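You operate a simulated robot arm through the tools that you are given. There is no shell and no other tool.

You are at the controls of a simulated robot arm. One attempt, no reset.

Task
Cool the tunnel down fast.
Fine: exhaust lever to 90 and locked again, fan on high, heat off; wait till the screen says COLD.

Only the result counts: the job must be done as asked and must still hold three seconds after the hand-in. Knocking over, shifting, dropping, spilling or breaking anything else fails it.

Robot
A 7-joint arm with a two-finger parallel gripper, fixed in place. Base frame: the origin is at the foot of the arm, x ahead of it, y to its left, z up. Lengths are in m, angles in rad, forces in N, time in s.
With the tool pointing down near the work surface it reaches from about 0.36 to 0.88 m from the base axis. Its first joint turns from -2.496 to 2.496 rad. Payload 3 kg.
The TCP is the grasp point between the finger pads, 0.03 m short of the fingertips. In the tool frame z runs along the fingers and y along their closing line. The gripper opens to 0.094 m. The fingers are 0.028 m wide and 0.01 m thick; the gripper's body (0.05 by 0.096 m) begins 0.055 m behind the TCP.
Orientation is told as [roll, pitch, yaw] about the base's x, y, z axes, in that order, counted from this pose: with the fingers straight down and closing along the base's y, the tool's x points along the base's -x, its y along +y and its z along -z.

Tools
- The arm moves only by the tool jog_arm. Its argument "deltas" is a list of rows, each a list of 3 entries, a list of its own where there are three numbers: the shift along the base's x, y, z in m, then the turn, a rotation vector about the base's x, y, z in rad, then the gripper command, from -1 (fully open) to 1 (shut), values between in proportion. In form: [[[dx, dy, dz], [rx, ry, rz], claw], ...]. A call has 1 to 20 rows; each row shifts and turns the commanded pose from where the row before left it. Each row takes 0.2 s and may step no farther than 0.05 m and 0.15 rad from the row before; otherwise, or with a gripper value out of range, the whole call is refused. A pose out of reach is approached as far as the arm can. The call stops where the force on the tool passes 40 N (or 10 N more than at its start, if that is more) or the arm is blocked; 0.2 s more then pass. Each finger travels about 0.072 m/s and halts on what it meets, pressing with about 38 N; the grip force reading is that of the motor and also rises with nothing between the fingers. The clock runs only during rows and for 0.2 s after the last one: add rows that do not move to give the fingers time. It gives the time, the measured TCP pose, the force on the tool (base axes), the opening and the grip force at its end, in the units of the frame above (readings bear some noise), with the torque about the TCP (base axes, N m) and any sound that the robot's microphone picked up.
- Cameras (640 x 400 px; columns grow to the right, rows downward): "scene" is fixed at [0.2208, -0.6494, 1.4862]; the picture's right is [0.73, -0.68, 0.00], its down [-0.32, -0.34, -0.88] and it looks along [0.60, 0.64, -0.47] (base axes); focal length 309 px, centre (320, 200). "wrist" rides on the gripper at [0.076, 0.014, -0.102] in the tool frame; the picture's right is [-0.18, 0.98, 0.00], its down [-0.75, -0.14, -0.64] and it looks along [-0.63, -0.12, 0.77] (tool axes); focal length 243 px, centre (320, 200). There is no depth. A picture from a camera that has moved, and an enlarged one, comes with that camera's place and axes in the base frame and with its lens.
- camera(camera): a new picture of that camera. No time passes.
- inspect(camera, box): a new picture of the part [left, top, right, bottom] of that camera's present view, enlarged. No time passes.
- close_job(): hands the job in; it is judged then, once.

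Nothing tells you positions but the pictures and the camera data. Unless the task says otherwise, let go and move clear before handing in.

The tools are called as name(argument=value, ...) on one line, values as JSON. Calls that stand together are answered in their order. jog_arm: Moves the arm, as the interface text tells. Its arguments: {"type":"object","properties":{"deltas":{"type":"array","items":{"type":"array"}}},"required":["deltas"]} The other tools are called the same way: camera (camera) takes a picture; inspect (camera, box) takes an enlarged picture of a part of a camera's view; close_job () hands the job in.

At the start:

```text
t: 0.0
tcp_pos: [0.5215, 0.1766, 1.2828]
ee_rot: [0.001, 0.0, 0.001]
ft_force: [-0.6, -0.1, -0.4]
moment: [0.0, -0.05, 0.0]
grip_width: 0.094
gripper_force: 0.0
```

scene: 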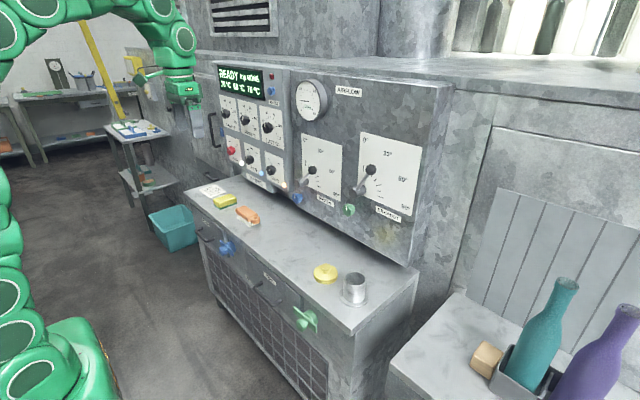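
wrist: 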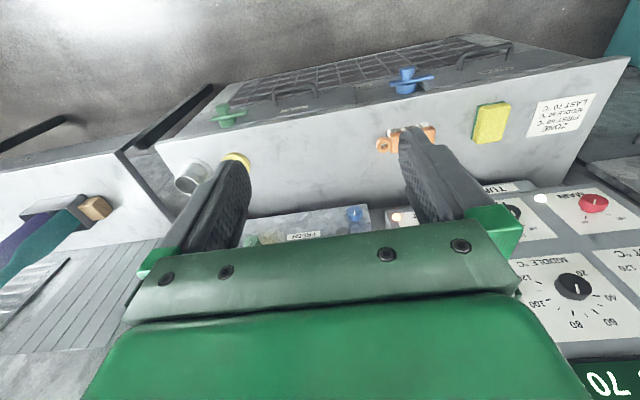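

I see a control panel with knobs, a screen, a gauge, and two levers (fresh, exhaust). I'll zoom in on the panel for detail first.

inspect(camera="scene", box=[210, 55, 300, 115])

inspect(camera="scene", box=[210, 90, 300, 195])

inspect(camera="scene", box=[285, 70, 435, 230])

inspect(camera="scene", box=[180, 170, 430, 340])

inspect(camera="scene", box=[340, 120, 430, 230])

```text
6.67 times, centred on (255, 85) of scene
camera zoom: at [0.2208, -0.6494, 1.4862], right [0.73, -0.68, 0.0], down [-0.32, -0.34, -0.88], along [0.6, 0.64, -0.47], focal length 2058 px, centre (753, 967)
```

zoom: 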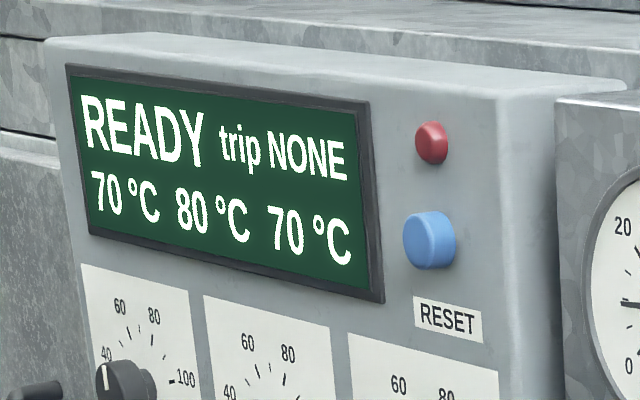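

```text
3.81 times, centred on (255, 142) of scene
camera zoom: at [0.2208, -0.6494, 1.4862], right [0.73, -0.68, 0.0], down [-0.32, -0.34, -0.88], along [0.6, 0.64, -0.47], focal length 1176 px, centre (568, 419)
```

zoom: 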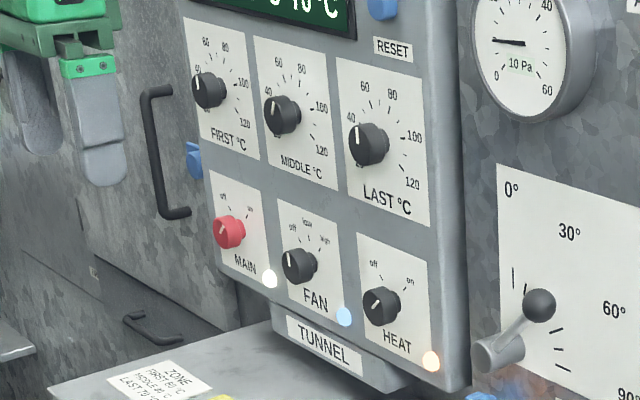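

```text
2.50 times, centred on (360, 150) of scene
camera zoom: at [0.2208, -0.6494, 1.4862], right [0.73, -0.68, 0.0], down [-0.32, -0.34, -0.88], along [0.6, 0.64, -0.47], focal length 772 px, centre (220, 325)
```

zoom: 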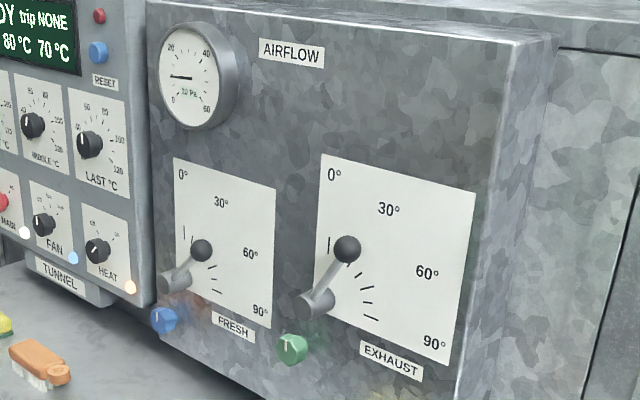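

```text
2.35 times, centred on (305, 255) of scene
camera zoom: at [0.2208, -0.6494, 1.4862], right [0.73, -0.68, 0.0], down [-0.32, -0.34, -0.88], along [0.6, 0.64, -0.47], focal length 726 px, centre (355, 71)
```

zoom: 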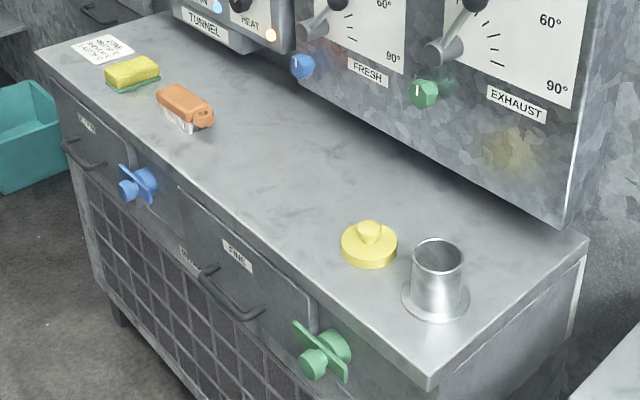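

```text
3.64 times, centred on (385, 175) of scene
camera zoom: at [0.2208, -0.6494, 1.4862], right [0.73, -0.68, 0.0], down [-0.32, -0.34, -0.88], along [0.6, 0.64, -0.47], focal length 1122 px, centre (84, 291)
```

zoom: 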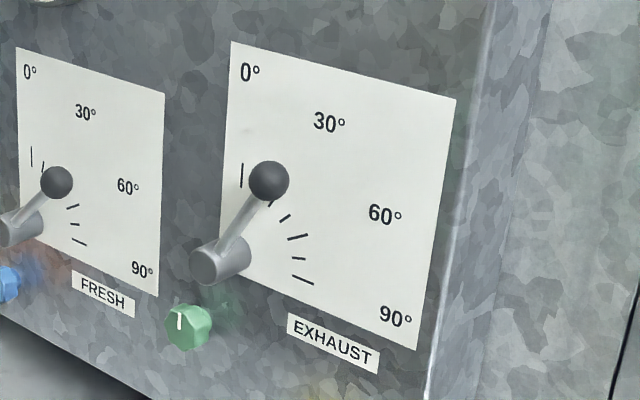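

The panel faces the robot at roughly x≈0.9. Heat is near y≈0.39, fan near y≈0.56, and the exhaust lever, now at about 30°, is near y≈-0.1 with a green lock knob under it. I'll swing the tool to point at the panel and look with the wrist camera.

jog_arm(deltas=[[[0.005, 0, -0.01], [0, -0.1428, 0], -1], [[0.005, 0, -0.01], [0, -0.1428, 0], -1], [[0.005, 0, -0.01], [0, -0.1428, 0], -1], [[0.005, 0, -0.01], [0, -0.1428, 0], -1], [[0.005, 0, -0.01], [0, -0.1428, 0], -1], [[0.005, 0, -0.01], [0, -0.1428, 0], -1], [[0.005, 0, -0.01], [0, -0.1428, 0], -1], [[0.005, 0, -0.01], [0, -0.1428, 0], -1], [[0.005, 0, -0.01], [0, -0.1428, 0], -1], [[0.005, 0, -0.01], [0, -0.1428, 0], -1], [[0.005, 0, -0.01], [0, -0.1428, 0], -1]])

camera(camera="wrist")

camera(camera="scene")

```text
t: 2.4
tcp_pos: [0.5752, 0.2008, 1.2275]
ee_rot: [0.861, -1.221, -0.799]
ft_force: [-0.5, 0.0, 0.2]
moment: [-0.01, 0.0, 0.02]
grip_width: 0.094
gripper_force: 0.0
out of reach, approached as far as the arm can: row 9, 10, 11
stopped in row 11: the arm was blocked; the commanded pose is now the measured one
```

```text
taken
camera wrist: at [0.4567, 0.223, 1.1807], right [0.01, 0.9, 0.43], down [-0.44, -0.38, 0.81], along [0.9, -0.2, 0.39], focal length 243 px, centre (320, 200)
```

wrist: 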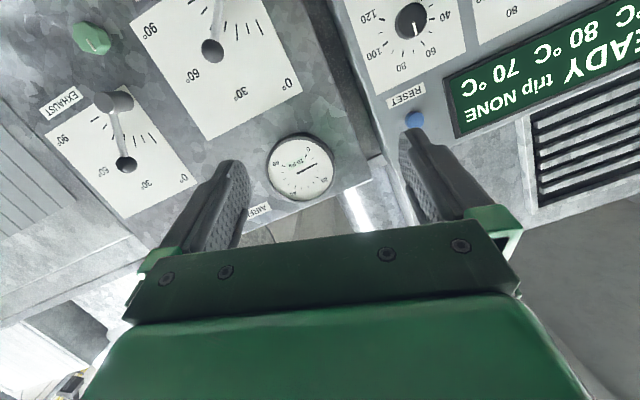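

```text
taken
```

scene: 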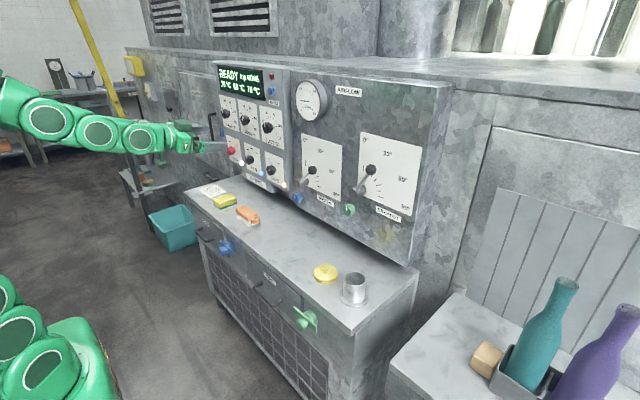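

Triangulating both views gives the exhaust ball at about (0.878,-0.158,1.151), the hub at about (0.887,-0.09,1.06) and the green lock at about (0.89,-0.073,0.979). I'll square up the tool and move in front of the heat knob first.

jog_arm(deltas=[[[0.025, 0.024, -0.031], [-0.044, -0.039, -0.011], -1], [[0.025, 0.024, -0.031], [-0.044, -0.039, -0.011], -1], [[0.025, 0.024, -0.031], [-0.044, -0.039, -0.011], -1], [[0.025, 0.024, -0.031], [-0.044, -0.039, -0.011], -1], [[0.025, 0.024, -0.031], [-0.044, -0.039, -0.011], -1], [[0.025, 0.024, -0.031], [-0.044, -0.039, -0.011], -1], [[0.015, 0.024, -0.031], [0, 0, 0], -1], [[0.01, 0.022, -0.031], [0, 0, 0], -1]])

camera(camera="wrist")

camera(camera="scene")

```text
t: 4.2
tcp_pos: [0.7536, 0.3866, 0.975]
ee_rot: [-1.49, -1.556, 1.475]
ft_force: [-0.1, -0.4, 0.2]
moment: [-0.01, -0.01, 0.05]
grip_width: 0.0941
gripper_force: 0.0
```

```text
taken
camera wrist: at [0.65, 0.4019, 0.8989], right [0.01, 0.99, 0.17], down [-0.64, -0.12, 0.76], along [0.77, -0.12, 0.63], focal length 243 px, centre (320, 200)
```

wrist: 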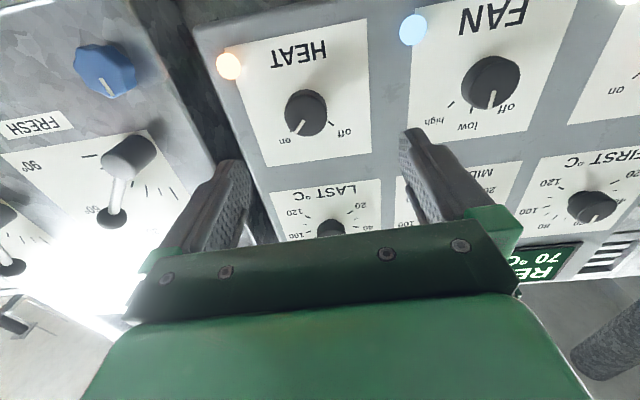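

```text
taken
```

scene: 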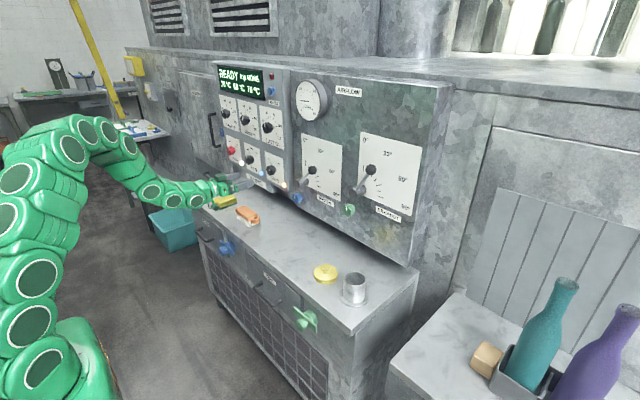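

The tool now faces the panel, and the wrist picture is upside down. I'll zoom in on the knobs.

inspect(camera="wrist", box=[200, 20, 400, 180])

inspect(camera="wrist", box=[390, 0, 590, 150])

inspect(camera="wrist", box=[0, 0, 200, 150])

inspect(camera="scene", box=[205, 130, 305, 200])

```text
2.50 times, centred on (300, 100) of wrist
camera zoom: at [0.65, 0.4019, 0.8989], right [0.01, 0.99, 0.17], down [-0.64, -0.12, 0.76], along [0.77, -0.12, 0.63], focal length 606 px, centre (370, 450)
```

zoom: 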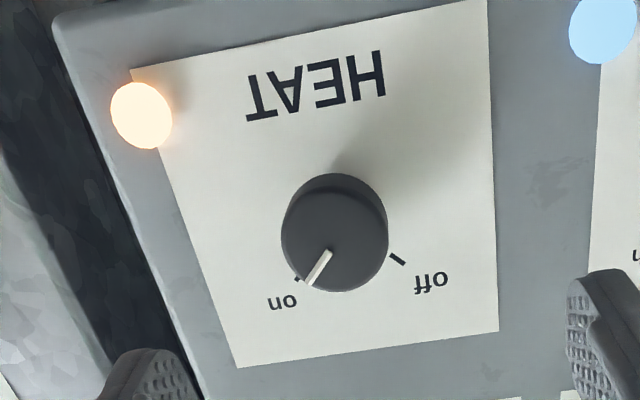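

```text
2.67 times, centred on (490, 75) of wrist
camera zoom: at [0.65, 0.4019, 0.8989], right [0.01, 0.99, 0.17], down [-0.64, -0.12, 0.76], along [0.77, -0.12, 0.63], focal length 647 px, centre (-133, 533)
```

zoom: 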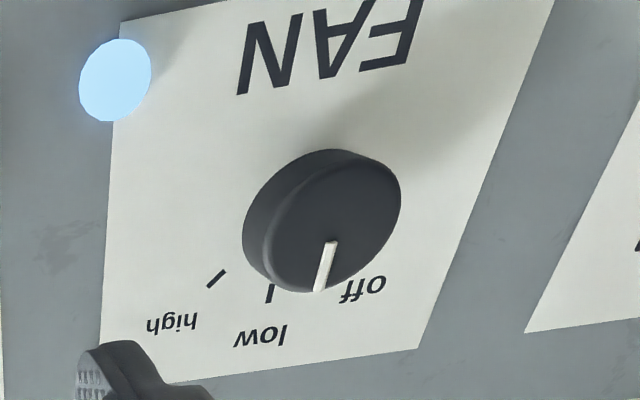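

```text
2.67 times, centred on (100, 75) of wrist
camera zoom: at [0.65, 0.4019, 0.8989], right [0.01, 0.99, 0.17], down [-0.64, -0.12, 0.76], along [0.77, -0.12, 0.63], focal length 647 px, centre (907, 533)
```

zoom: 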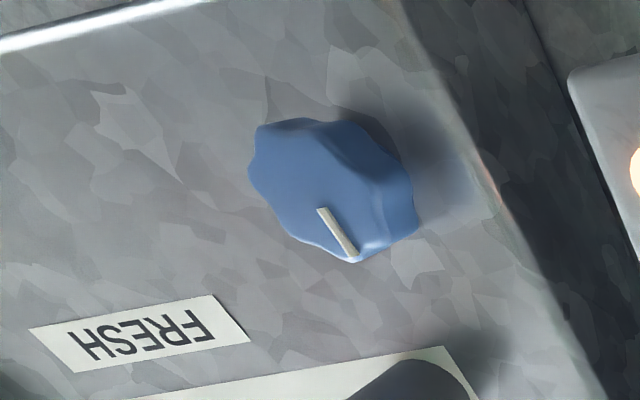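

```text
5.71 times, centred on (255, 165) of scene
camera zoom: at [0.2208, -0.6494, 1.4862], right [0.73, -0.68, 0.0], down [-0.32, -0.34, -0.88], along [0.6, 0.64, -0.47], focal length 1764 px, centre (691, 400)
```

zoom: 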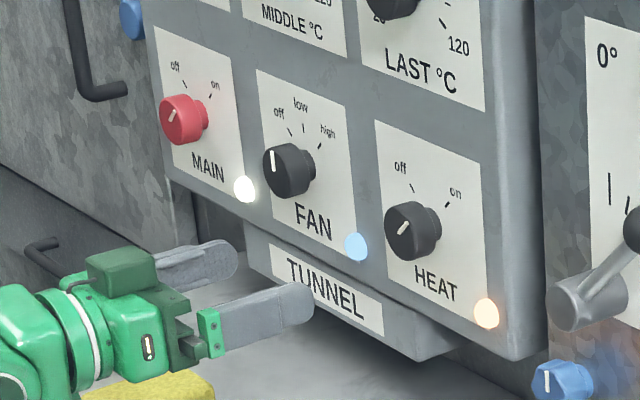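

Heat is at "on", with off about 90° counter-clockwise. Fan is at "low", with high about 45° clockwise. The heat knob face is at about (0.889, 0.3685, 0.985), so I'll centre on it with a pre-roll and then check alignment.

jog_arm(deltas=[[[0.012, -0.004, 0.002], [0.14, 0, 0], -1], [[0.012, -0.004, 0.002], [0.14, 0, 0], -1], [[0.012, -0.004, 0.002], [0.14, 0, 0], -1], [[0.012, -0.003, 0.002], [0.14, 0, 0], -1], [[0.012, -0.003, 0.002], [0.14, 0, 0], -1], [[0, 0, 0], [0, 0, 0], -1]])

camera(camera="wrist")

inspect(camera="scene", box=[205, 130, 305, 200])

```text
t: 5.6
tcp_pos: [0.8134, 0.3681, 0.9862]
ee_rot: [1.554, -0.886, -1.566]
ft_force: [-0.1, -0.2, 0.7]
moment: [0.0, -0.05, 0.01]
grip_width: 0.0938
gripper_force: 0.1
```

```text
taken
camera wrist: at [0.7096, 0.4295, 0.9358], right [0.01, 0.65, 0.76], down [-0.64, -0.58, 0.5], along [0.77, -0.5, 0.41], focal length 243 px, centre (320, 200)
```

wrist: 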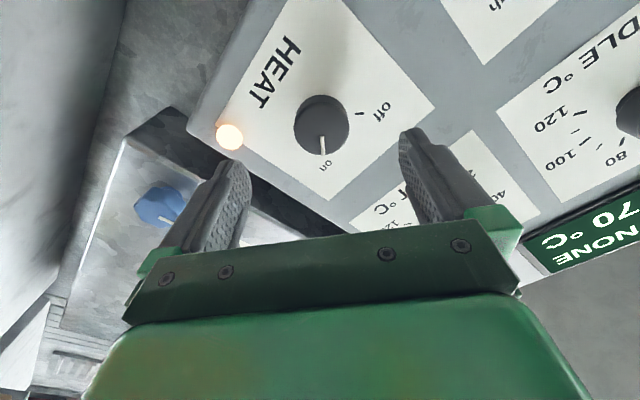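

```text
5.71 times, centred on (255, 165) of scene
camera zoom: at [0.2208, -0.6494, 1.4862], right [0.73, -0.68, 0.0], down [-0.32, -0.34, -0.88], along [0.6, 0.64, -0.47], focal length 1764 px, centre (691, 400)
```

zoom: 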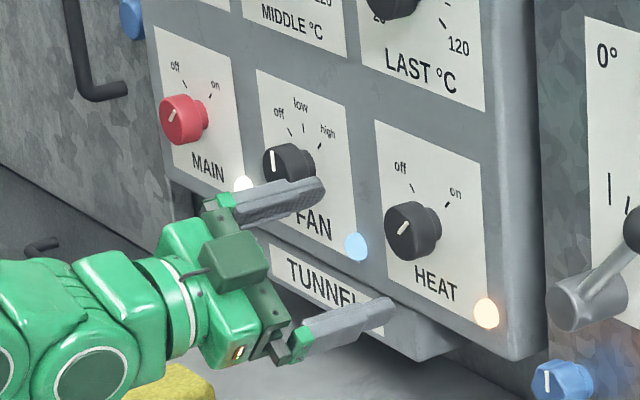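

The fingers are centred on the heat knob. I'll advance, close and check the grip.

jog_arm(deltas=[[[0.02, 0.001, -0.001], [0, 0, 0], -1], [[0.02, 0, 0], [0, 0, 0], -1], [[0.01, 0, 0], [0, 0, 0], -1], [[0.006, 0, 0], [0, 0, 0], -1], [[0, 0, 0], [0, 0, 0], 1], [[0, 0, 0], [0, 0, 0], 1], [[0, 0, 0], [0, 0, 0], 1], [[0, 0, 0], [0, 0, 0], 1]])

camera(camera="wrist")

inspect(camera="scene", box=[205, 130, 305, 200])

```text
t: 7.4
tcp_pos: [0.8692, 0.3701, 0.9865]
ee_rot: [1.557, -0.887, -1.567]
ft_force: [11.8, 9.0, 5.2]
moment: [0.03, -0.08, 0.34]
grip_width: 0.0415
gripper_force: 44.6
```

```text
taken
camera wrist: at [0.7662, 0.4303, 0.9355], right [0.01, 0.65, 0.76], down [-0.64, -0.58, 0.5], along [0.77, -0.5, 0.41], focal length 243 px, centre (320, 200)
```

wrist: 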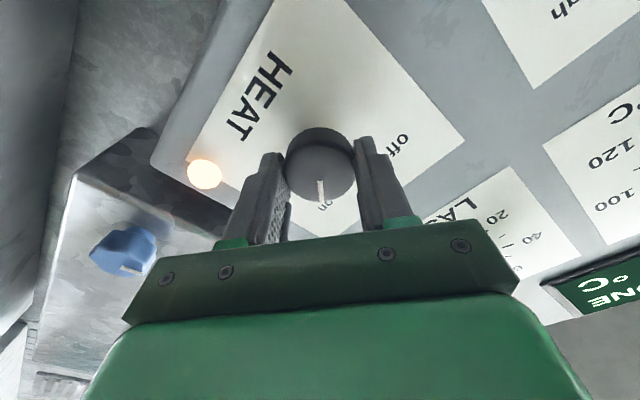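

```text
5.71 times, centred on (255, 165) of scene
camera zoom: at [0.2208, -0.6494, 1.4862], right [0.73, -0.68, 0.0], down [-0.32, -0.34, -0.88], along [0.6, 0.64, -0.47], focal length 1764 px, centre (691, 400)
```

zoom: 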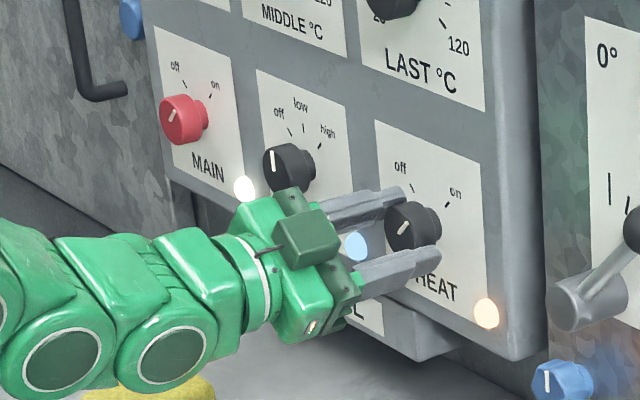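

I have a good grip on the heat knob, 41 mm wide. Next I turn it counter-clockwise towards off.

jog_arm(deltas=[[[0, 0, 0], [-0.14, 0, 0], 1], [[0, 0, 0], [-0.14, 0, 0], 1], [[0, 0, 0], [-0.14, 0, 0], 1], [[0, 0, 0], [-0.14, 0, 0], 1], [[0, 0, 0], [-0.14, 0, 0], 1], [[0, 0, 0], [-0.14, 0, 0], 1], [[0, 0, 0], [-0.14, 0, 0], 1], [[0, 0, 0], [-0.14, 0, 0], 1], [[0, 0, 0], [-0.14, 0, 0], 1], [[0, 0, 0], [-0.14, 0, 0], 1]])

camera(camera="wrist")

inspect(camera="scene", box=[205, 130, 305, 200])

```text
t: 9.6
tcp_pos: [0.8688, 0.3692, 0.9832]
ee_rot: [-1.579, -0.853, 1.564]
ft_force: [-15.2, -0.2, 3.8]
moment: [-0.09, -0.67, 0.49]
grip_width: 0.0415
gripper_force: 45.1
```

```text
taken
camera wrist: at [0.7653, 0.3313, 0.9154], right [0.01, 0.86, -0.51], down [-0.64, 0.4, 0.66], along [0.77, 0.32, 0.56], focal length 243 px, centre (320, 200)
```

wrist: 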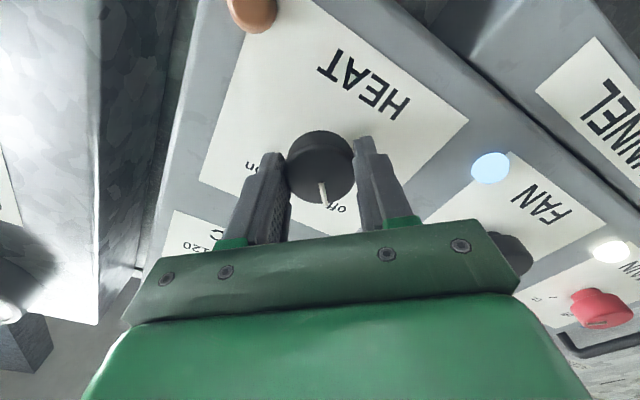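

```text
5.71 times, centred on (255, 165) of scene
camera zoom: at [0.2208, -0.6494, 1.4862], right [0.73, -0.68, 0.0], down [-0.32, -0.34, -0.88], along [0.6, 0.64, -0.47], focal length 1764 px, centre (691, 400)
```

zoom: 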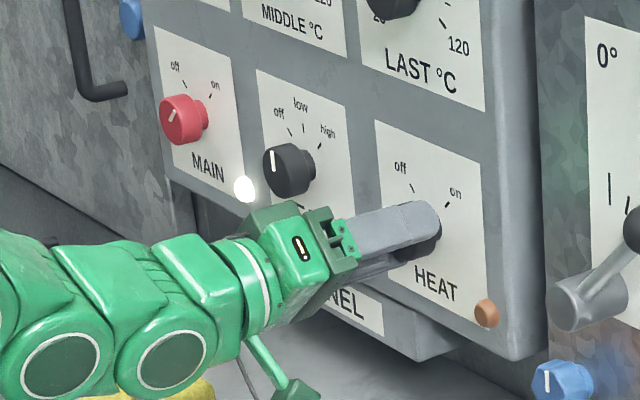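

The heat lamp has gone out, so heat is off. I'll release, back off and slide over to the fan knob, keeping the roll.

jog_arm(deltas=[[[0, 0, 0], [0, 0, 0], -1], [[0, 0, 0], [0, 0, 0], -1], [[0, 0, 0], [0, 0, 0], -1], [[-0.03, 0, 0], [0, 0, 0], -1], [[-0.03, 0, 0], [0, 0, 0], -1], [[0, 0.04, 0.0005], [0.05, 0, 0], -1], [[0, 0.045, 0], [0.05, 0, 0], -1], [[0, 0.048, 0], [0.05, 0, 0], -1], [[0, 0.048, 0], [0.05, 0, 0], -1], [[0, 0, 0], [0, 0, 0], -1]])

camera(camera="wrist")

inspect(camera="scene", box=[205, 130, 305, 200])

inspect(camera="scene", box=[210, 55, 300, 115])

```text
t: 11.8
tcp_pos: [0.8094, 0.5494, 0.9852]
ee_rot: [-1.581, -1.054, 1.565]
ft_force: [0.5, 0.1, 0.1]
moment: [0.01, -0.02, 0.03]
grip_width: 0.0938
gripper_force: 0.0
```

```text
taken
camera wrist: at [0.7058, 0.5257, 0.9101], right [0.01, 0.95, -0.33], down [-0.64, 0.26, 0.72], along [0.77, 0.2, 0.61], focal length 243 px, centre (320, 200)
```

wrist: 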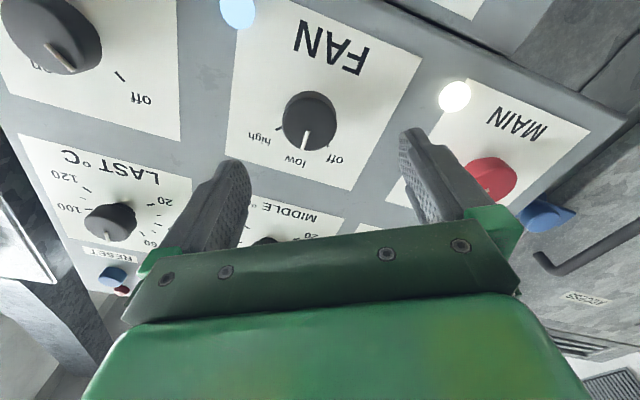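

```text
5.71 times, centred on (255, 165) of scene
camera zoom: at [0.2208, -0.6494, 1.4862], right [0.73, -0.68, 0.0], down [-0.32, -0.34, -0.88], along [0.6, 0.64, -0.47], focal length 1764 px, centre (691, 400)
```

zoom: 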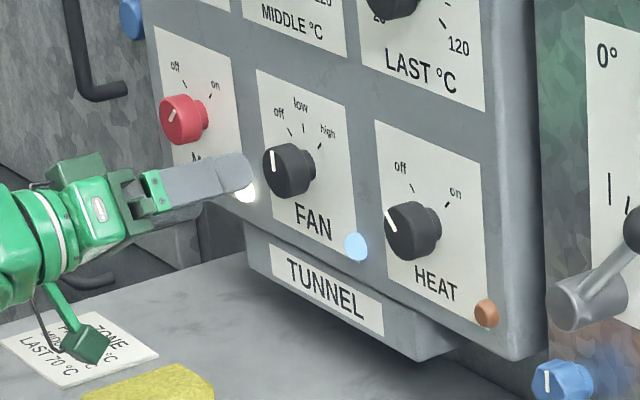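

```text
6.67 times, centred on (255, 85) of scene
camera zoom: at [0.2208, -0.6494, 1.4862], right [0.73, -0.68, 0.0], down [-0.32, -0.34, -0.88], along [0.6, 0.64, -0.47], focal length 2058 px, centre (753, 967)
```

zoom: 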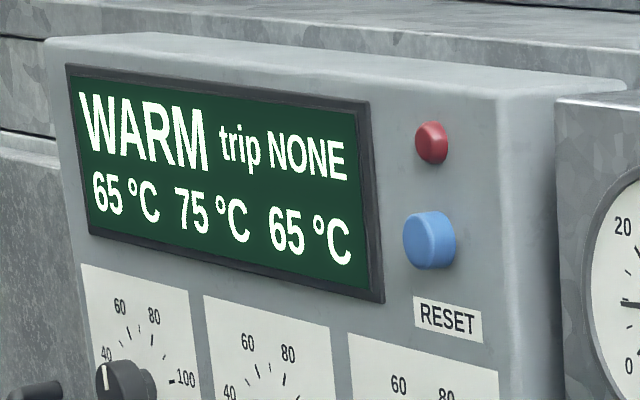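

It's cooling: the screen reads WARM at 65/75/65 with no trip. I'll check alignment on the fan knob before gripping.

inspect(camera="wrist", box=[240, 70, 400, 170])

```text
4.00 times, centred on (320, 120) of wrist
camera zoom: at [0.7058, 0.5257, 0.9101], right [0.01, 0.95, -0.33], down [-0.64, 0.26, 0.72], along [0.77, 0.2, 0.61], focal length 970 px, centre (320, 520)
```

zoom: 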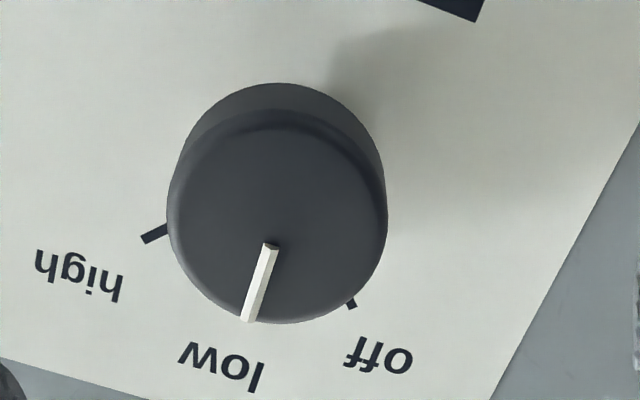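

The fan knob centre is at y≈0.5405, z≈0.986, so I'll shift to that, advance and grip.

jog_arm(deltas=[[[0.01, -0.009, 0.001], [0, 0, 0], -1], [[0.02, 0, 0], [0, 0, 0], -1], [[0.02, 0, 0], [0, 0, 0], -1], [[0.009, 0, 0], [0, 0, 0], -1], [[0, 0, 0], [0, 0, 0], 1], [[0, 0, 0], [0, 0, 0], 1], [[0, 0, 0], [0, 0, 0], 1], [[0, 0, 0], [0, 0, 0], 1]])

inspect(camera="wrist", box=[160, 70, 480, 270])

```text
t: 13.6
tcp_pos: [0.869, 0.5407, 0.9864]
ee_rot: [-1.583, -1.055, 1.565]
ft_force: [1.2, -10.2, 7.8]
moment: [-0.04, -0.13, -0.48]
grip_width: 0.0414
gripper_force: 44.9
```

```text
2.00 times, centred on (320, 170) of wrist
camera zoom: at [0.7652, 0.5176, 0.9112], right [0.01, 0.95, -0.33], down [-0.64, 0.26, 0.72], along [0.77, 0.2, 0.61], focal length 485 px, centre (320, 260)
```

zoom: 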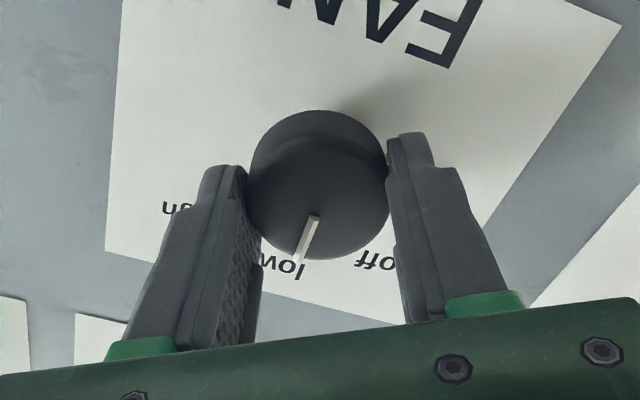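

The fan knob is gripped, so I'll turn it clockwise towards high.

jog_arm(deltas=[[[0, 0, 0], [0.14, 0, 0], 1], [[0, 0, 0], [0.14, 0, 0], 1], [[0, 0, 0], [0.14, 0, 0], 1], [[0, 0, 0], [0.14, 0, 0], 1], [[0, 0, 0], [0.14, 0, 0], 1], [[0, 0, 0], [0.06, 0, 0], 1], [[0, 0, 0], [0, 0, 0], 1]])

inspect(camera="wrist", box=[160, 70, 480, 270])

inspect(camera="scene", box=[205, 130, 305, 200])

```text
t: 15.2
tcp_pos: [0.8684, 0.5403, 0.9857]
ee_rot: [1.549, -1.327, -1.566]
ft_force: [16.9, -28.1, 11.6]
moment: [-0.5, -0.45, -0.77]
grip_width: 0.0411
gripper_force: 44.8
```

```text
2.00 times, centred on (320, 170) of wrist
camera zoom: at [0.7653, 0.5745, 0.9149], right [0.02, 0.91, 0.42], down [-0.64, -0.31, 0.7], along [0.77, -0.28, 0.58], focal length 485 px, centre (320, 260)
```

zoom: 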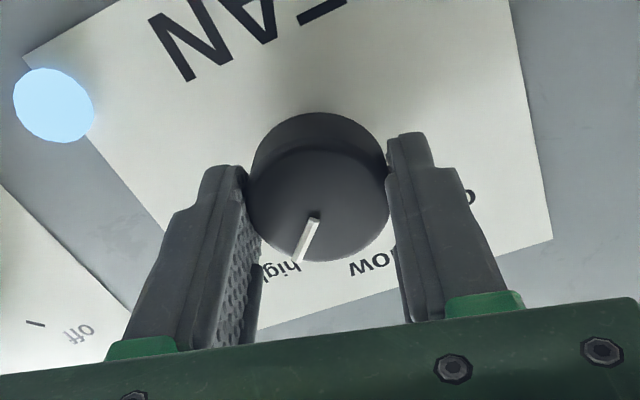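

```text
5.71 times, centred on (255, 165) of scene
camera zoom: at [0.2208, -0.6494, 1.4862], right [0.73, -0.68, 0.0], down [-0.32, -0.34, -0.88], along [0.6, 0.64, -0.47], focal length 1764 px, centre (691, 400)
```

zoom: 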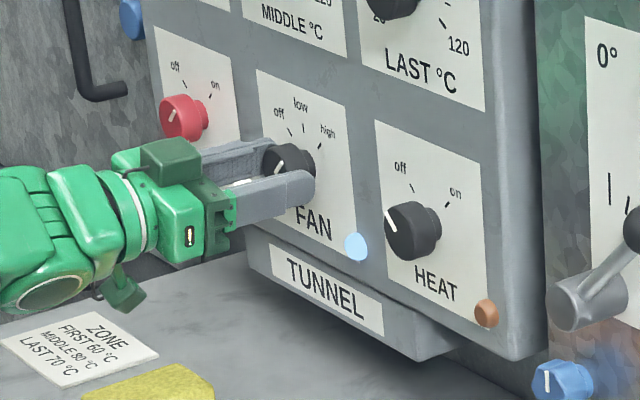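

Fan is on high. I'll release, back off and travel over to the exhaust lock.

jog_arm(deltas=[[[0, 0, 0], [0, 0, 0], -1], [[0, 0, 0], [0, 0, 0], -1], [[0, 0, 0], [0, 0, 0], -1], [[-0.03, 0, 0], [0, 0, 0], -1], [[-0.03, 0, 0], [0, 0, 0], -1], [[-0.03, -0.02, 0], [0, 0, 0], -1], [[0, -0.048, 0], [-0.04, 0, 0], -1], [[0, -0.048, 0], [-0.04, 0, 0], -1], [[0, -0.048, 0], [-0.04, 0, 0], -1], [[0, -0.048, 0], [-0.04, 0, 0], -1], [[0, -0.048, 0], [-0.04, 0, 0], -1], [[0, -0.048, 0], [-0.04, 0, 0], -1], [[0, -0.048, 0], [0, 0, 0], -1], [[0, -0.048, 0], [0, 0, 0], -1], [[0, -0.048, 0], [0, 0, 0], -1], [[0, -0.048, 0], [0, 0, 0], -1], [[0, -0.048, 0], [0, 0, 0], -1], [[0, -0.048, 0], [0, 0, 0], -1]])

camera(camera="wrist")

camera(camera="scene")

inspect(camera="scene", box=[210, 55, 310, 195])

```text
t: 19.0
tcp_pos: [0.7801, -0.0574, 0.9849]
ee_rot: [1.019, -1.568, -1.032]
ft_force: [1.3, 0.5, -0.1]
moment: [-0.05, -0.01, 0.01]
grip_width: 0.0938
gripper_force: 0.1
```

```text
taken
camera wrist: at [0.6771, -0.0408, 0.9084], right [0.01, 0.98, 0.19], down [-0.64, -0.14, 0.75], along [0.77, -0.13, 0.63], focal length 243 px, centre (320, 200)
```

wrist: 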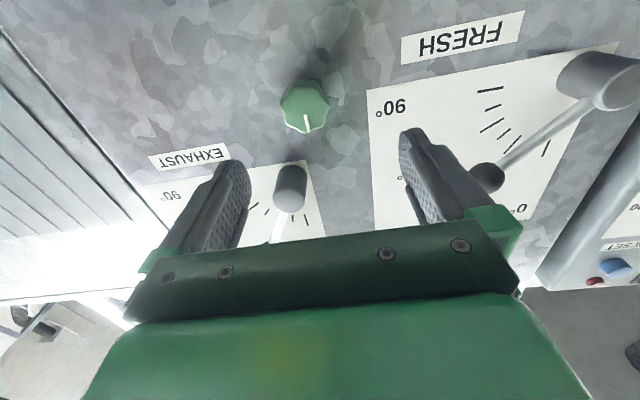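

```text
taken
```

scene: 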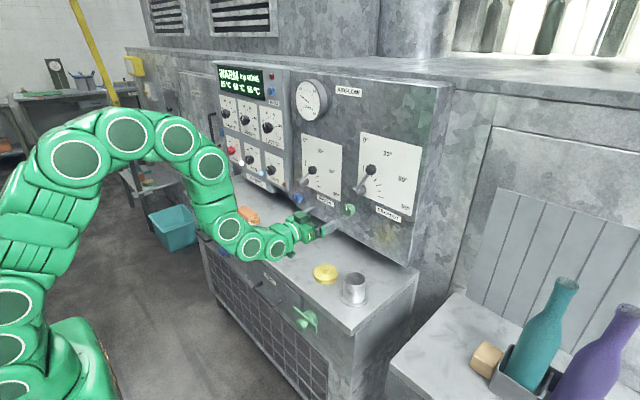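

```text
2.86 times, centred on (260, 125) of scene
camera zoom: at [0.2208, -0.6494, 1.4862], right [0.73, -0.68, 0.0], down [-0.32, -0.34, -0.88], along [0.6, 0.64, -0.47], focal length 882 px, centre (491, 414)
```

zoom: 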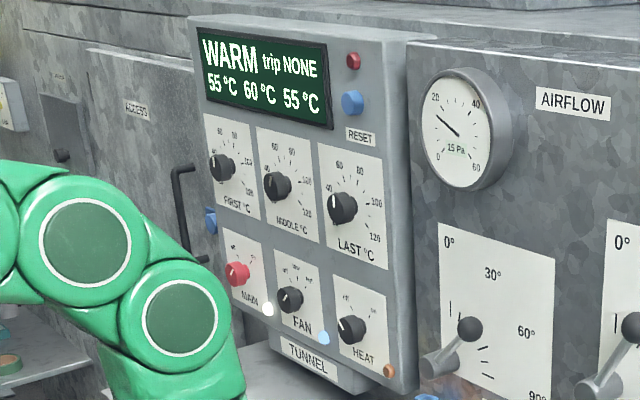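

Fan is high, heat is off and the airflow gauge has risen to 15 Pa. Now I'll look closely at the exhaust lock and lever.

inspect(camera="wrist", box=[240, 50, 400, 150])

inspect(camera="scene", box=[325, 125, 425, 225])

```text
4.00 times, centred on (320, 100) of wrist
camera zoom: at [0.6771, -0.0408, 0.9084], right [0.01, 0.98, 0.19], down [-0.64, -0.14, 0.75], along [0.77, -0.13, 0.63], focal length 970 px, centre (320, 600)
```

zoom: 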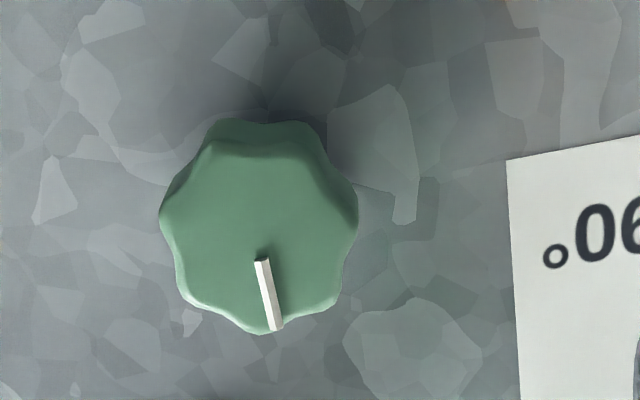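

```text
4.00 times, centred on (375, 175) of scene
camera zoom: at [0.2208, -0.6494, 1.4862], right [0.73, -0.68, 0.0], down [-0.32, -0.34, -0.88], along [0.6, 0.64, -0.47], focal length 1234 px, centre (100, 300)
```

zoom: 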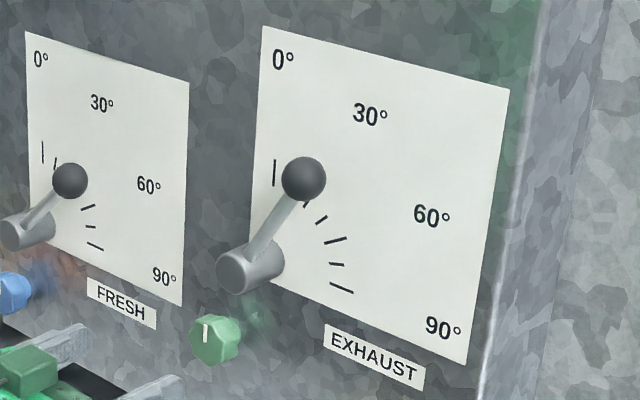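

The lock's pointer is straight up, which I take as locked. Its centre is at about (0.888,-0.070,0.981). I'll pre-roll, grip it partly open to stay clear of the hub, and turn it counter-clockwise.

jog_arm(deltas=[[[0.005, -0.003, -0.001], [0.14, 0, 0], -0.3], [[0.005, -0.003, -0.001], [0.14, 0, 0], -0.3], [[0.005, -0.003, -0.001], [0.14, 0, 0], -0.3], [[0.005, -0.003, -0.001], [0.14, 0, 0], -0.3], [[0.005, 0, 0], [0.14, 0, 0], -0.3], [[0, 0, 0], [0, 0, 0], -0.3]])

camera(camera="wrist")

inspect(camera="scene", box=[300, 125, 400, 225])

```text
t: 20.4
tcp_pos: [0.8035, -0.0661, 0.9813]
ee_rot: [1.556, -0.868, -1.569]
ft_force: [0.4, -0.2, 0.5]
moment: [0.05, 0.01, 0.02]
grip_width: 0.0609
gripper_force: 0.1
```

```text
taken
camera wrist: at [0.7005, -0.0052, 0.9332], right [0.01, 0.63, 0.78], down [-0.64, -0.59, 0.49], along [0.77, -0.5, 0.4], focal length 243 px, centre (320, 200)
```

wrist: 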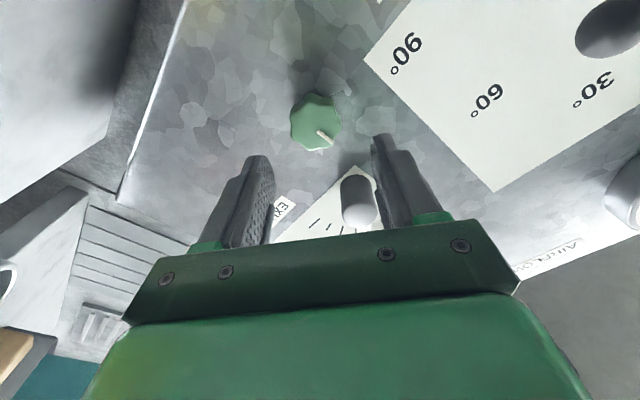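

```text
4.00 times, centred on (350, 175) of scene
camera zoom: at [0.2208, -0.6494, 1.4862], right [0.73, -0.68, 0.0], down [-0.32, -0.34, -0.88], along [0.6, 0.64, -0.47], focal length 1234 px, centre (200, 300)
```

zoom: 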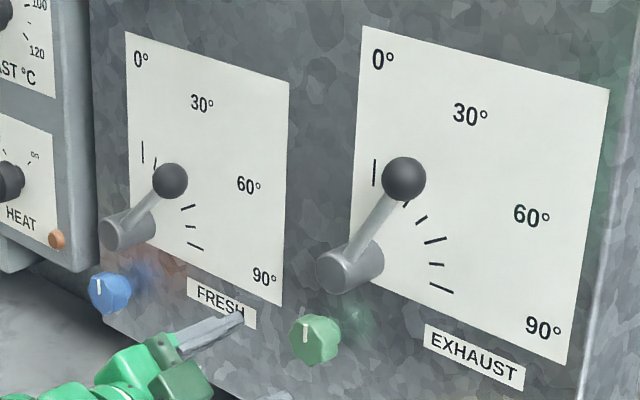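

Aligned to within about 3 mm. I'll advance and grip the lock.

jog_arm(deltas=[[[0.02, -0.003, -0.002], [0, 0, 0], -0.3], [[0.02, 0, 0], [0, 0, 0], -0.3], [[0.015, 0, 0], [0, 0, 0], -0.3], [[0.01, 0, 0], [0, 0, 0], -0.3], [[0, 0, 0], [0, 0, 0], 1], [[0, 0, 0], [0, 0, 0], 1], [[0, 0, 0], [0, 0, 0], 1]])

inspect(camera="wrist", box=[160, 70, 480, 270])

inspect(camera="scene", box=[300, 125, 400, 225])

```text
t: 22.0
tcp_pos: [0.8665, -0.0711, 0.9792]
ee_rot: [1.555, -0.868, -1.568]
ft_force: [17.8, -12.6, -6.7]
moment: [-0.03, 0.2, -0.34]
grip_width: 0.0394
gripper_force: 45.5
```

```text
2.00 times, centred on (320, 170) of wrist
camera zoom: at [0.7645, -0.0092, 0.9309], right [0.01, 0.63, 0.78], down [-0.64, -0.59, 0.49], along [0.77, -0.51, 0.4], focal length 485 px, centre (320, 260)
```

zoom: 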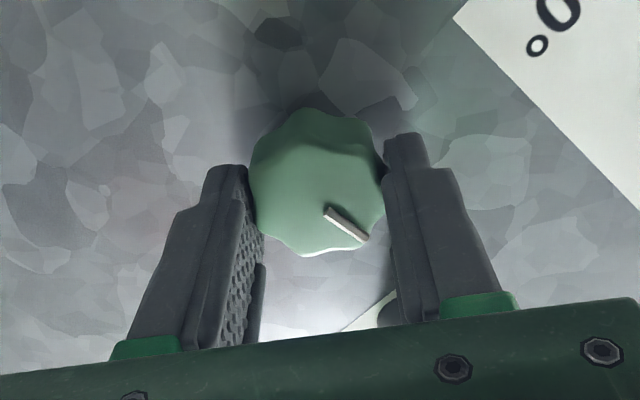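

```text
4.00 times, centred on (350, 175) of scene
camera zoom: at [0.2208, -0.6494, 1.4862], right [0.73, -0.68, 0.0], down [-0.32, -0.34, -0.88], along [0.6, 0.64, -0.47], focal length 1234 px, centre (200, 300)
```

zoom: 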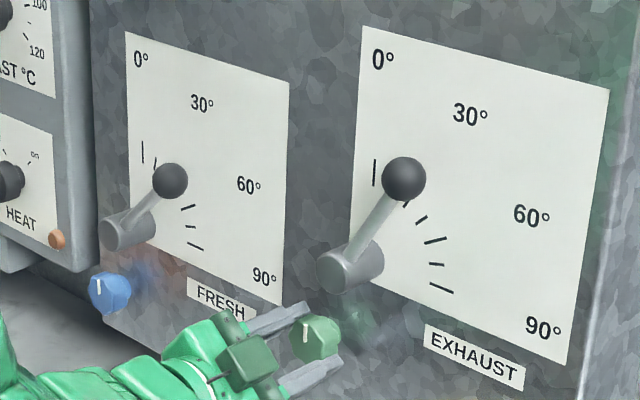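

I have a solid grip on the lock. I'll turn it counter-clockwise 1.4 rad and watch the torque.

jog_arm(deltas=[[[0, 0, 0], [-0.14, 0, 0], 1], [[0, 0, 0], [-0.14, 0, 0], 1], [[0, 0, 0], [-0.14, 0, 0], 1], [[0, 0, 0], [-0.14, 0, 0], 1]])

inspect(camera="wrist", box=[160, 70, 480, 270])

```text
t: 23.0
tcp_pos: [0.8681, -0.0702, 0.9795]
ee_rot: [1.534, -1.429, -1.544]
ft_force: [-26.1, -15.5, 4.4]
moment: [-0.03, 0.41, -0.46]
grip_width: 0.0396
gripper_force: 45.2
```

```text
2.00 times, centred on (320, 170) of wrist
camera zoom: at [0.7642, -0.0434, 0.9061], right [0.01, 0.95, 0.32], down [-0.64, -0.24, 0.73], along [0.77, -0.22, 0.6], focal length 485 px, centre (320, 260)
```

zoom: 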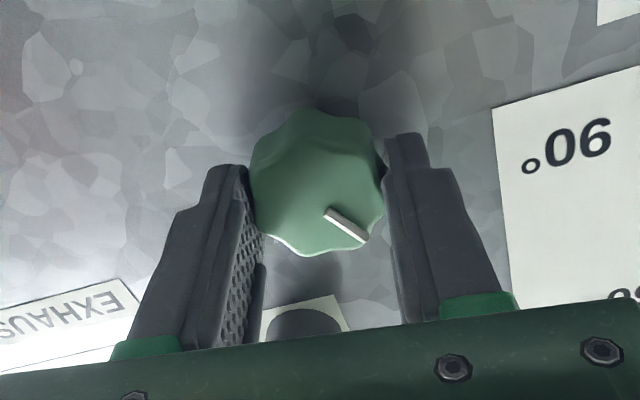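

The knob turns freely with the gripper, so I'll continue.

jog_arm(deltas=[[[0, 0, 0], [-0.14, 0, 0], 1], [[0, 0, 0], [-0.14, 0, 0], 1], [[0, 0, 0], [-0.14, 0, 0], 1], [[0, 0, 0], [-0.14, 0, 0], 1], [[0, 0, 0], [-0.14, 0, 0], 1], [[0, 0, 0], [-0.14, 0, 0], 1], [[0, 0, 0], [-0.14, 0, 0], 1]])

inspect(camera="wrist", box=[160, 70, 480, 270])

inspect(camera="scene", box=[300, 125, 400, 225])

```text
t: 24.6
tcp_pos: [0.8675, -0.0678, 0.978]
ee_rot: [-1.58, -0.732, 1.567]
ft_force: [22.1, -2.6, -11.8]
moment: [0.03, 0.41, -0.04]
grip_width: 0.0393
gripper_force: 45.3
```

```text
2.00 times, centred on (320, 170) of wrist
camera zoom: at [0.7642, -0.1145, 0.9159], right [0.01, 0.79, -0.61], down [-0.64, 0.47, 0.6], along [0.77, 0.38, 0.51], focal length 485 px, centre (320, 260)
```

zoom: 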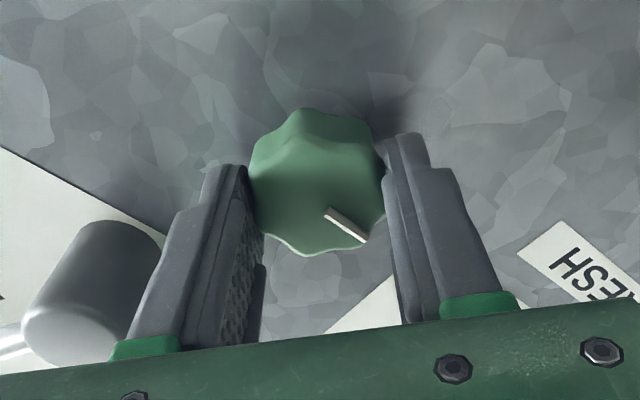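

```text
4.00 times, centred on (350, 175) of scene
camera zoom: at [0.2208, -0.6494, 1.4862], right [0.73, -0.68, 0.0], down [-0.32, -0.34, -0.88], along [0.6, 0.64, -0.47], focal length 1234 px, centre (200, 300)
```

zoom: 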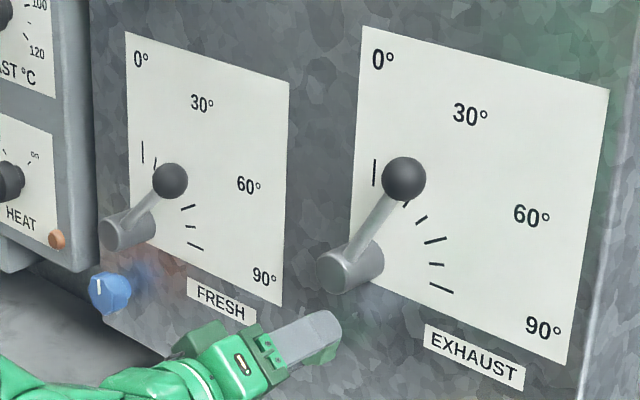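

It's turned about 88° without reaching a stop. I'll go a bit further to see whether there's a stop.

jog_arm(deltas=[[[0, 0, 0], [-0.14, 0, 0], 1], [[0, 0, 0], [-0.14, 0, 0], 1]])

inspect(camera="wrist", box=[160, 70, 480, 270])

```text
t: 25.2
tcp_pos: [0.8666, -0.0681, 0.9784]
ee_rot: [-1.582, -0.452, 1.57]
ft_force: [-11.2, 14.4, -12.5]
moment: [0.77, 0.28, 0.51]
grip_width: 0.0392
gripper_force: 45.1
```

```text
2.00 times, centred on (320, 170) of wrist
camera zoom: at [0.7643, -0.1292, 0.9309], right [0.01, 0.59, -0.8], down [-0.64, 0.62, 0.45], along [0.77, 0.51, 0.39], focal length 485 px, centre (320, 260)
```

zoom: 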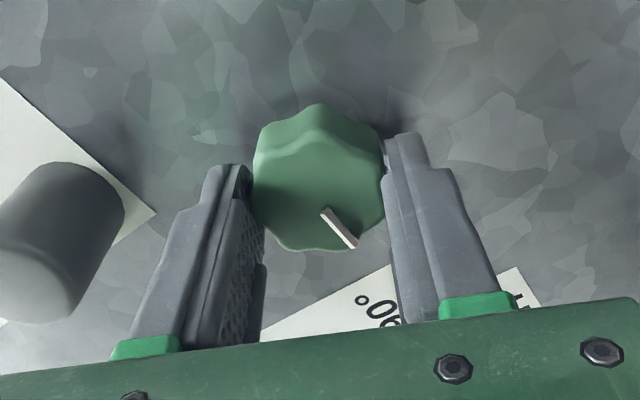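

Torque jumped to 0.77 Nm, so that's the unlocked stop at roughly 90–95°. I'll release, back away and move in front of the exhaust lever for a look.

jog_arm(deltas=[[[0, 0, 0], [0, 0, 0], -0.3], [[0, 0, 0], [0, 0, 0], -0.3], [[-0.03, 0, 0], [0, 0, 0], -0.3], [[-0.03, 0, 0], [0, 0, 0], -0.3], [[-0.03, 0, 0], [0.1, 0, 0], -0.3], [[0, -0.008, 0.02], [0.14, 0, 0], -0.3], [[0, -0.01, 0.02], [0.14, 0, 0], -0.3], [[0, -0.01, 0.02], [0.14, 0, 0], -0.3], [[0, -0.01, 0.02], [0.14, 0, 0], -0.3], [[0, -0.01, 0.02], [0.14, 0, 0], -0.3], [[0, -0.01, 0.0], [0.14, 0, 0], -0.3], [[0, -0.01, 0.0], [0.14, 0, 0], -0.3], [[0, 0, 0], [0, 0, 0], -0.3]])

camera(camera="wrist")

inspect(camera="scene", box=[325, 125, 425, 225])

```text
t: 28.0
tcp_pos: [0.7764, -0.139, 1.0796]
ee_rot: [-1.52, -1.536, 1.508]
ft_force: [-0.8, -0.1, 0.1]
moment: [-0.03, -0.01, 0.03]
grip_width: 0.0612
gripper_force: 0.1
```

```text
taken
camera wrist: at [0.6739, -0.1251, 1.0017], right [0.01, 0.99, 0.15], down [-0.64, -0.11, 0.76], along [0.77, -0.11, 0.63], focal length 243 px, centre (320, 200)
```

wrist: 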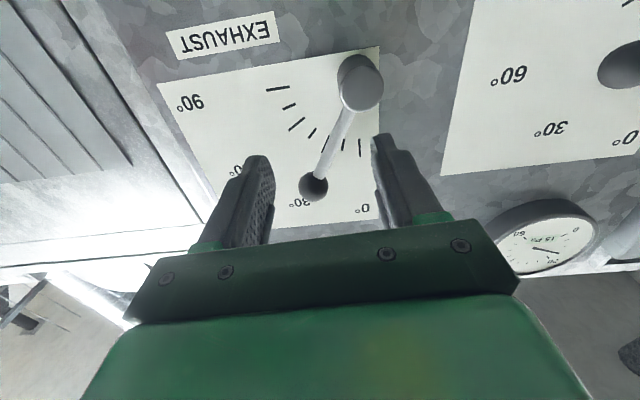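

```text
4.00 times, centred on (375, 175) of scene
camera zoom: at [0.2208, -0.6494, 1.4862], right [0.73, -0.68, 0.0], down [-0.32, -0.34, -0.88], along [0.6, 0.64, -0.47], focal length 1234 px, centre (100, 300)
```

zoom: 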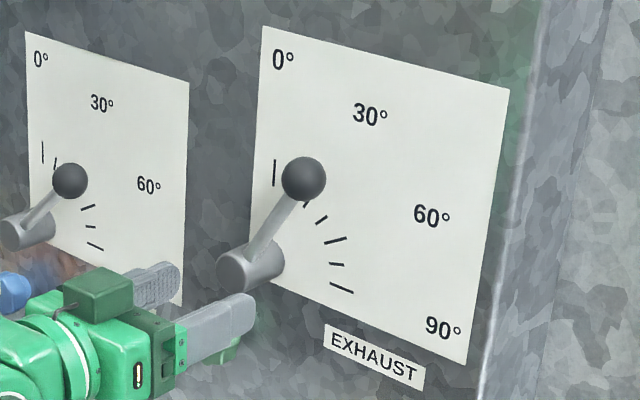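

The lever pivot is at about (y -0.104, z 1.059) with radius ≈0.107 and the angle ≈30°. The ball is at (0.880,-0.158,1.151). I'll move in to grip the ball with the fingers across the rod.

jog_arm(deltas=[[[0, -0.007, 0.024], [0.14, 0, 0], -0.3], [[0, -0.006, 0.024], [0.14, 0, 0], -0.3], [[0, -0.006, 0.0234], [0.14, 0, 0], -0.3], [[0.03, 0, 0], [0, 0, 0], -0.3], [[0, 0, 0], [0, 0, 0], -0.3]])

camera(camera="wrist")

inspect(camera="scene", box=[325, 125, 425, 225])

```text
t: 29.2
tcp_pos: [0.8091, -0.1552, 1.1513]
ee_rot: [1.548, -1.189, -1.561]
ft_force: [-0.7, -0.4, 0.6]
moment: [-0.02, 0.0, 0.0]
grip_width: 0.0613
gripper_force: 0.1
```

```text
taken
camera wrist: at [0.7058, -0.1115, 1.0854], right [0.01, 0.84, 0.54], down [-0.64, -0.41, 0.65], along [0.77, -0.35, 0.53], focal length 243 px, centre (320, 200)
```

wrist: 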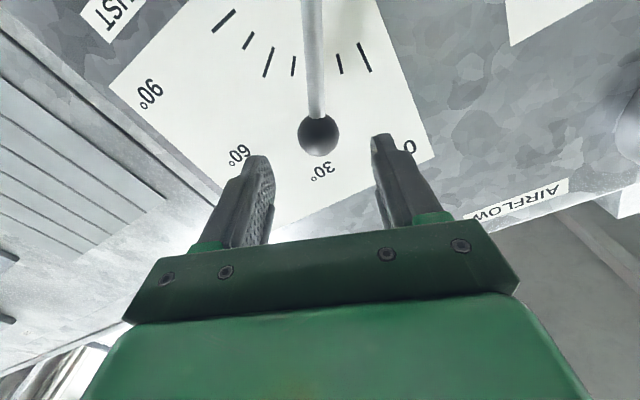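

```text
4.00 times, centred on (375, 175) of scene
camera zoom: at [0.2208, -0.6494, 1.4862], right [0.73, -0.68, 0.0], down [-0.32, -0.34, -0.88], along [0.6, 0.64, -0.47], focal length 1234 px, centre (100, 300)
```

zoom: 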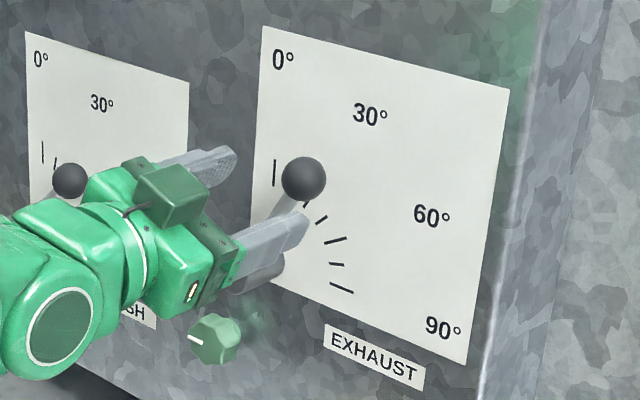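

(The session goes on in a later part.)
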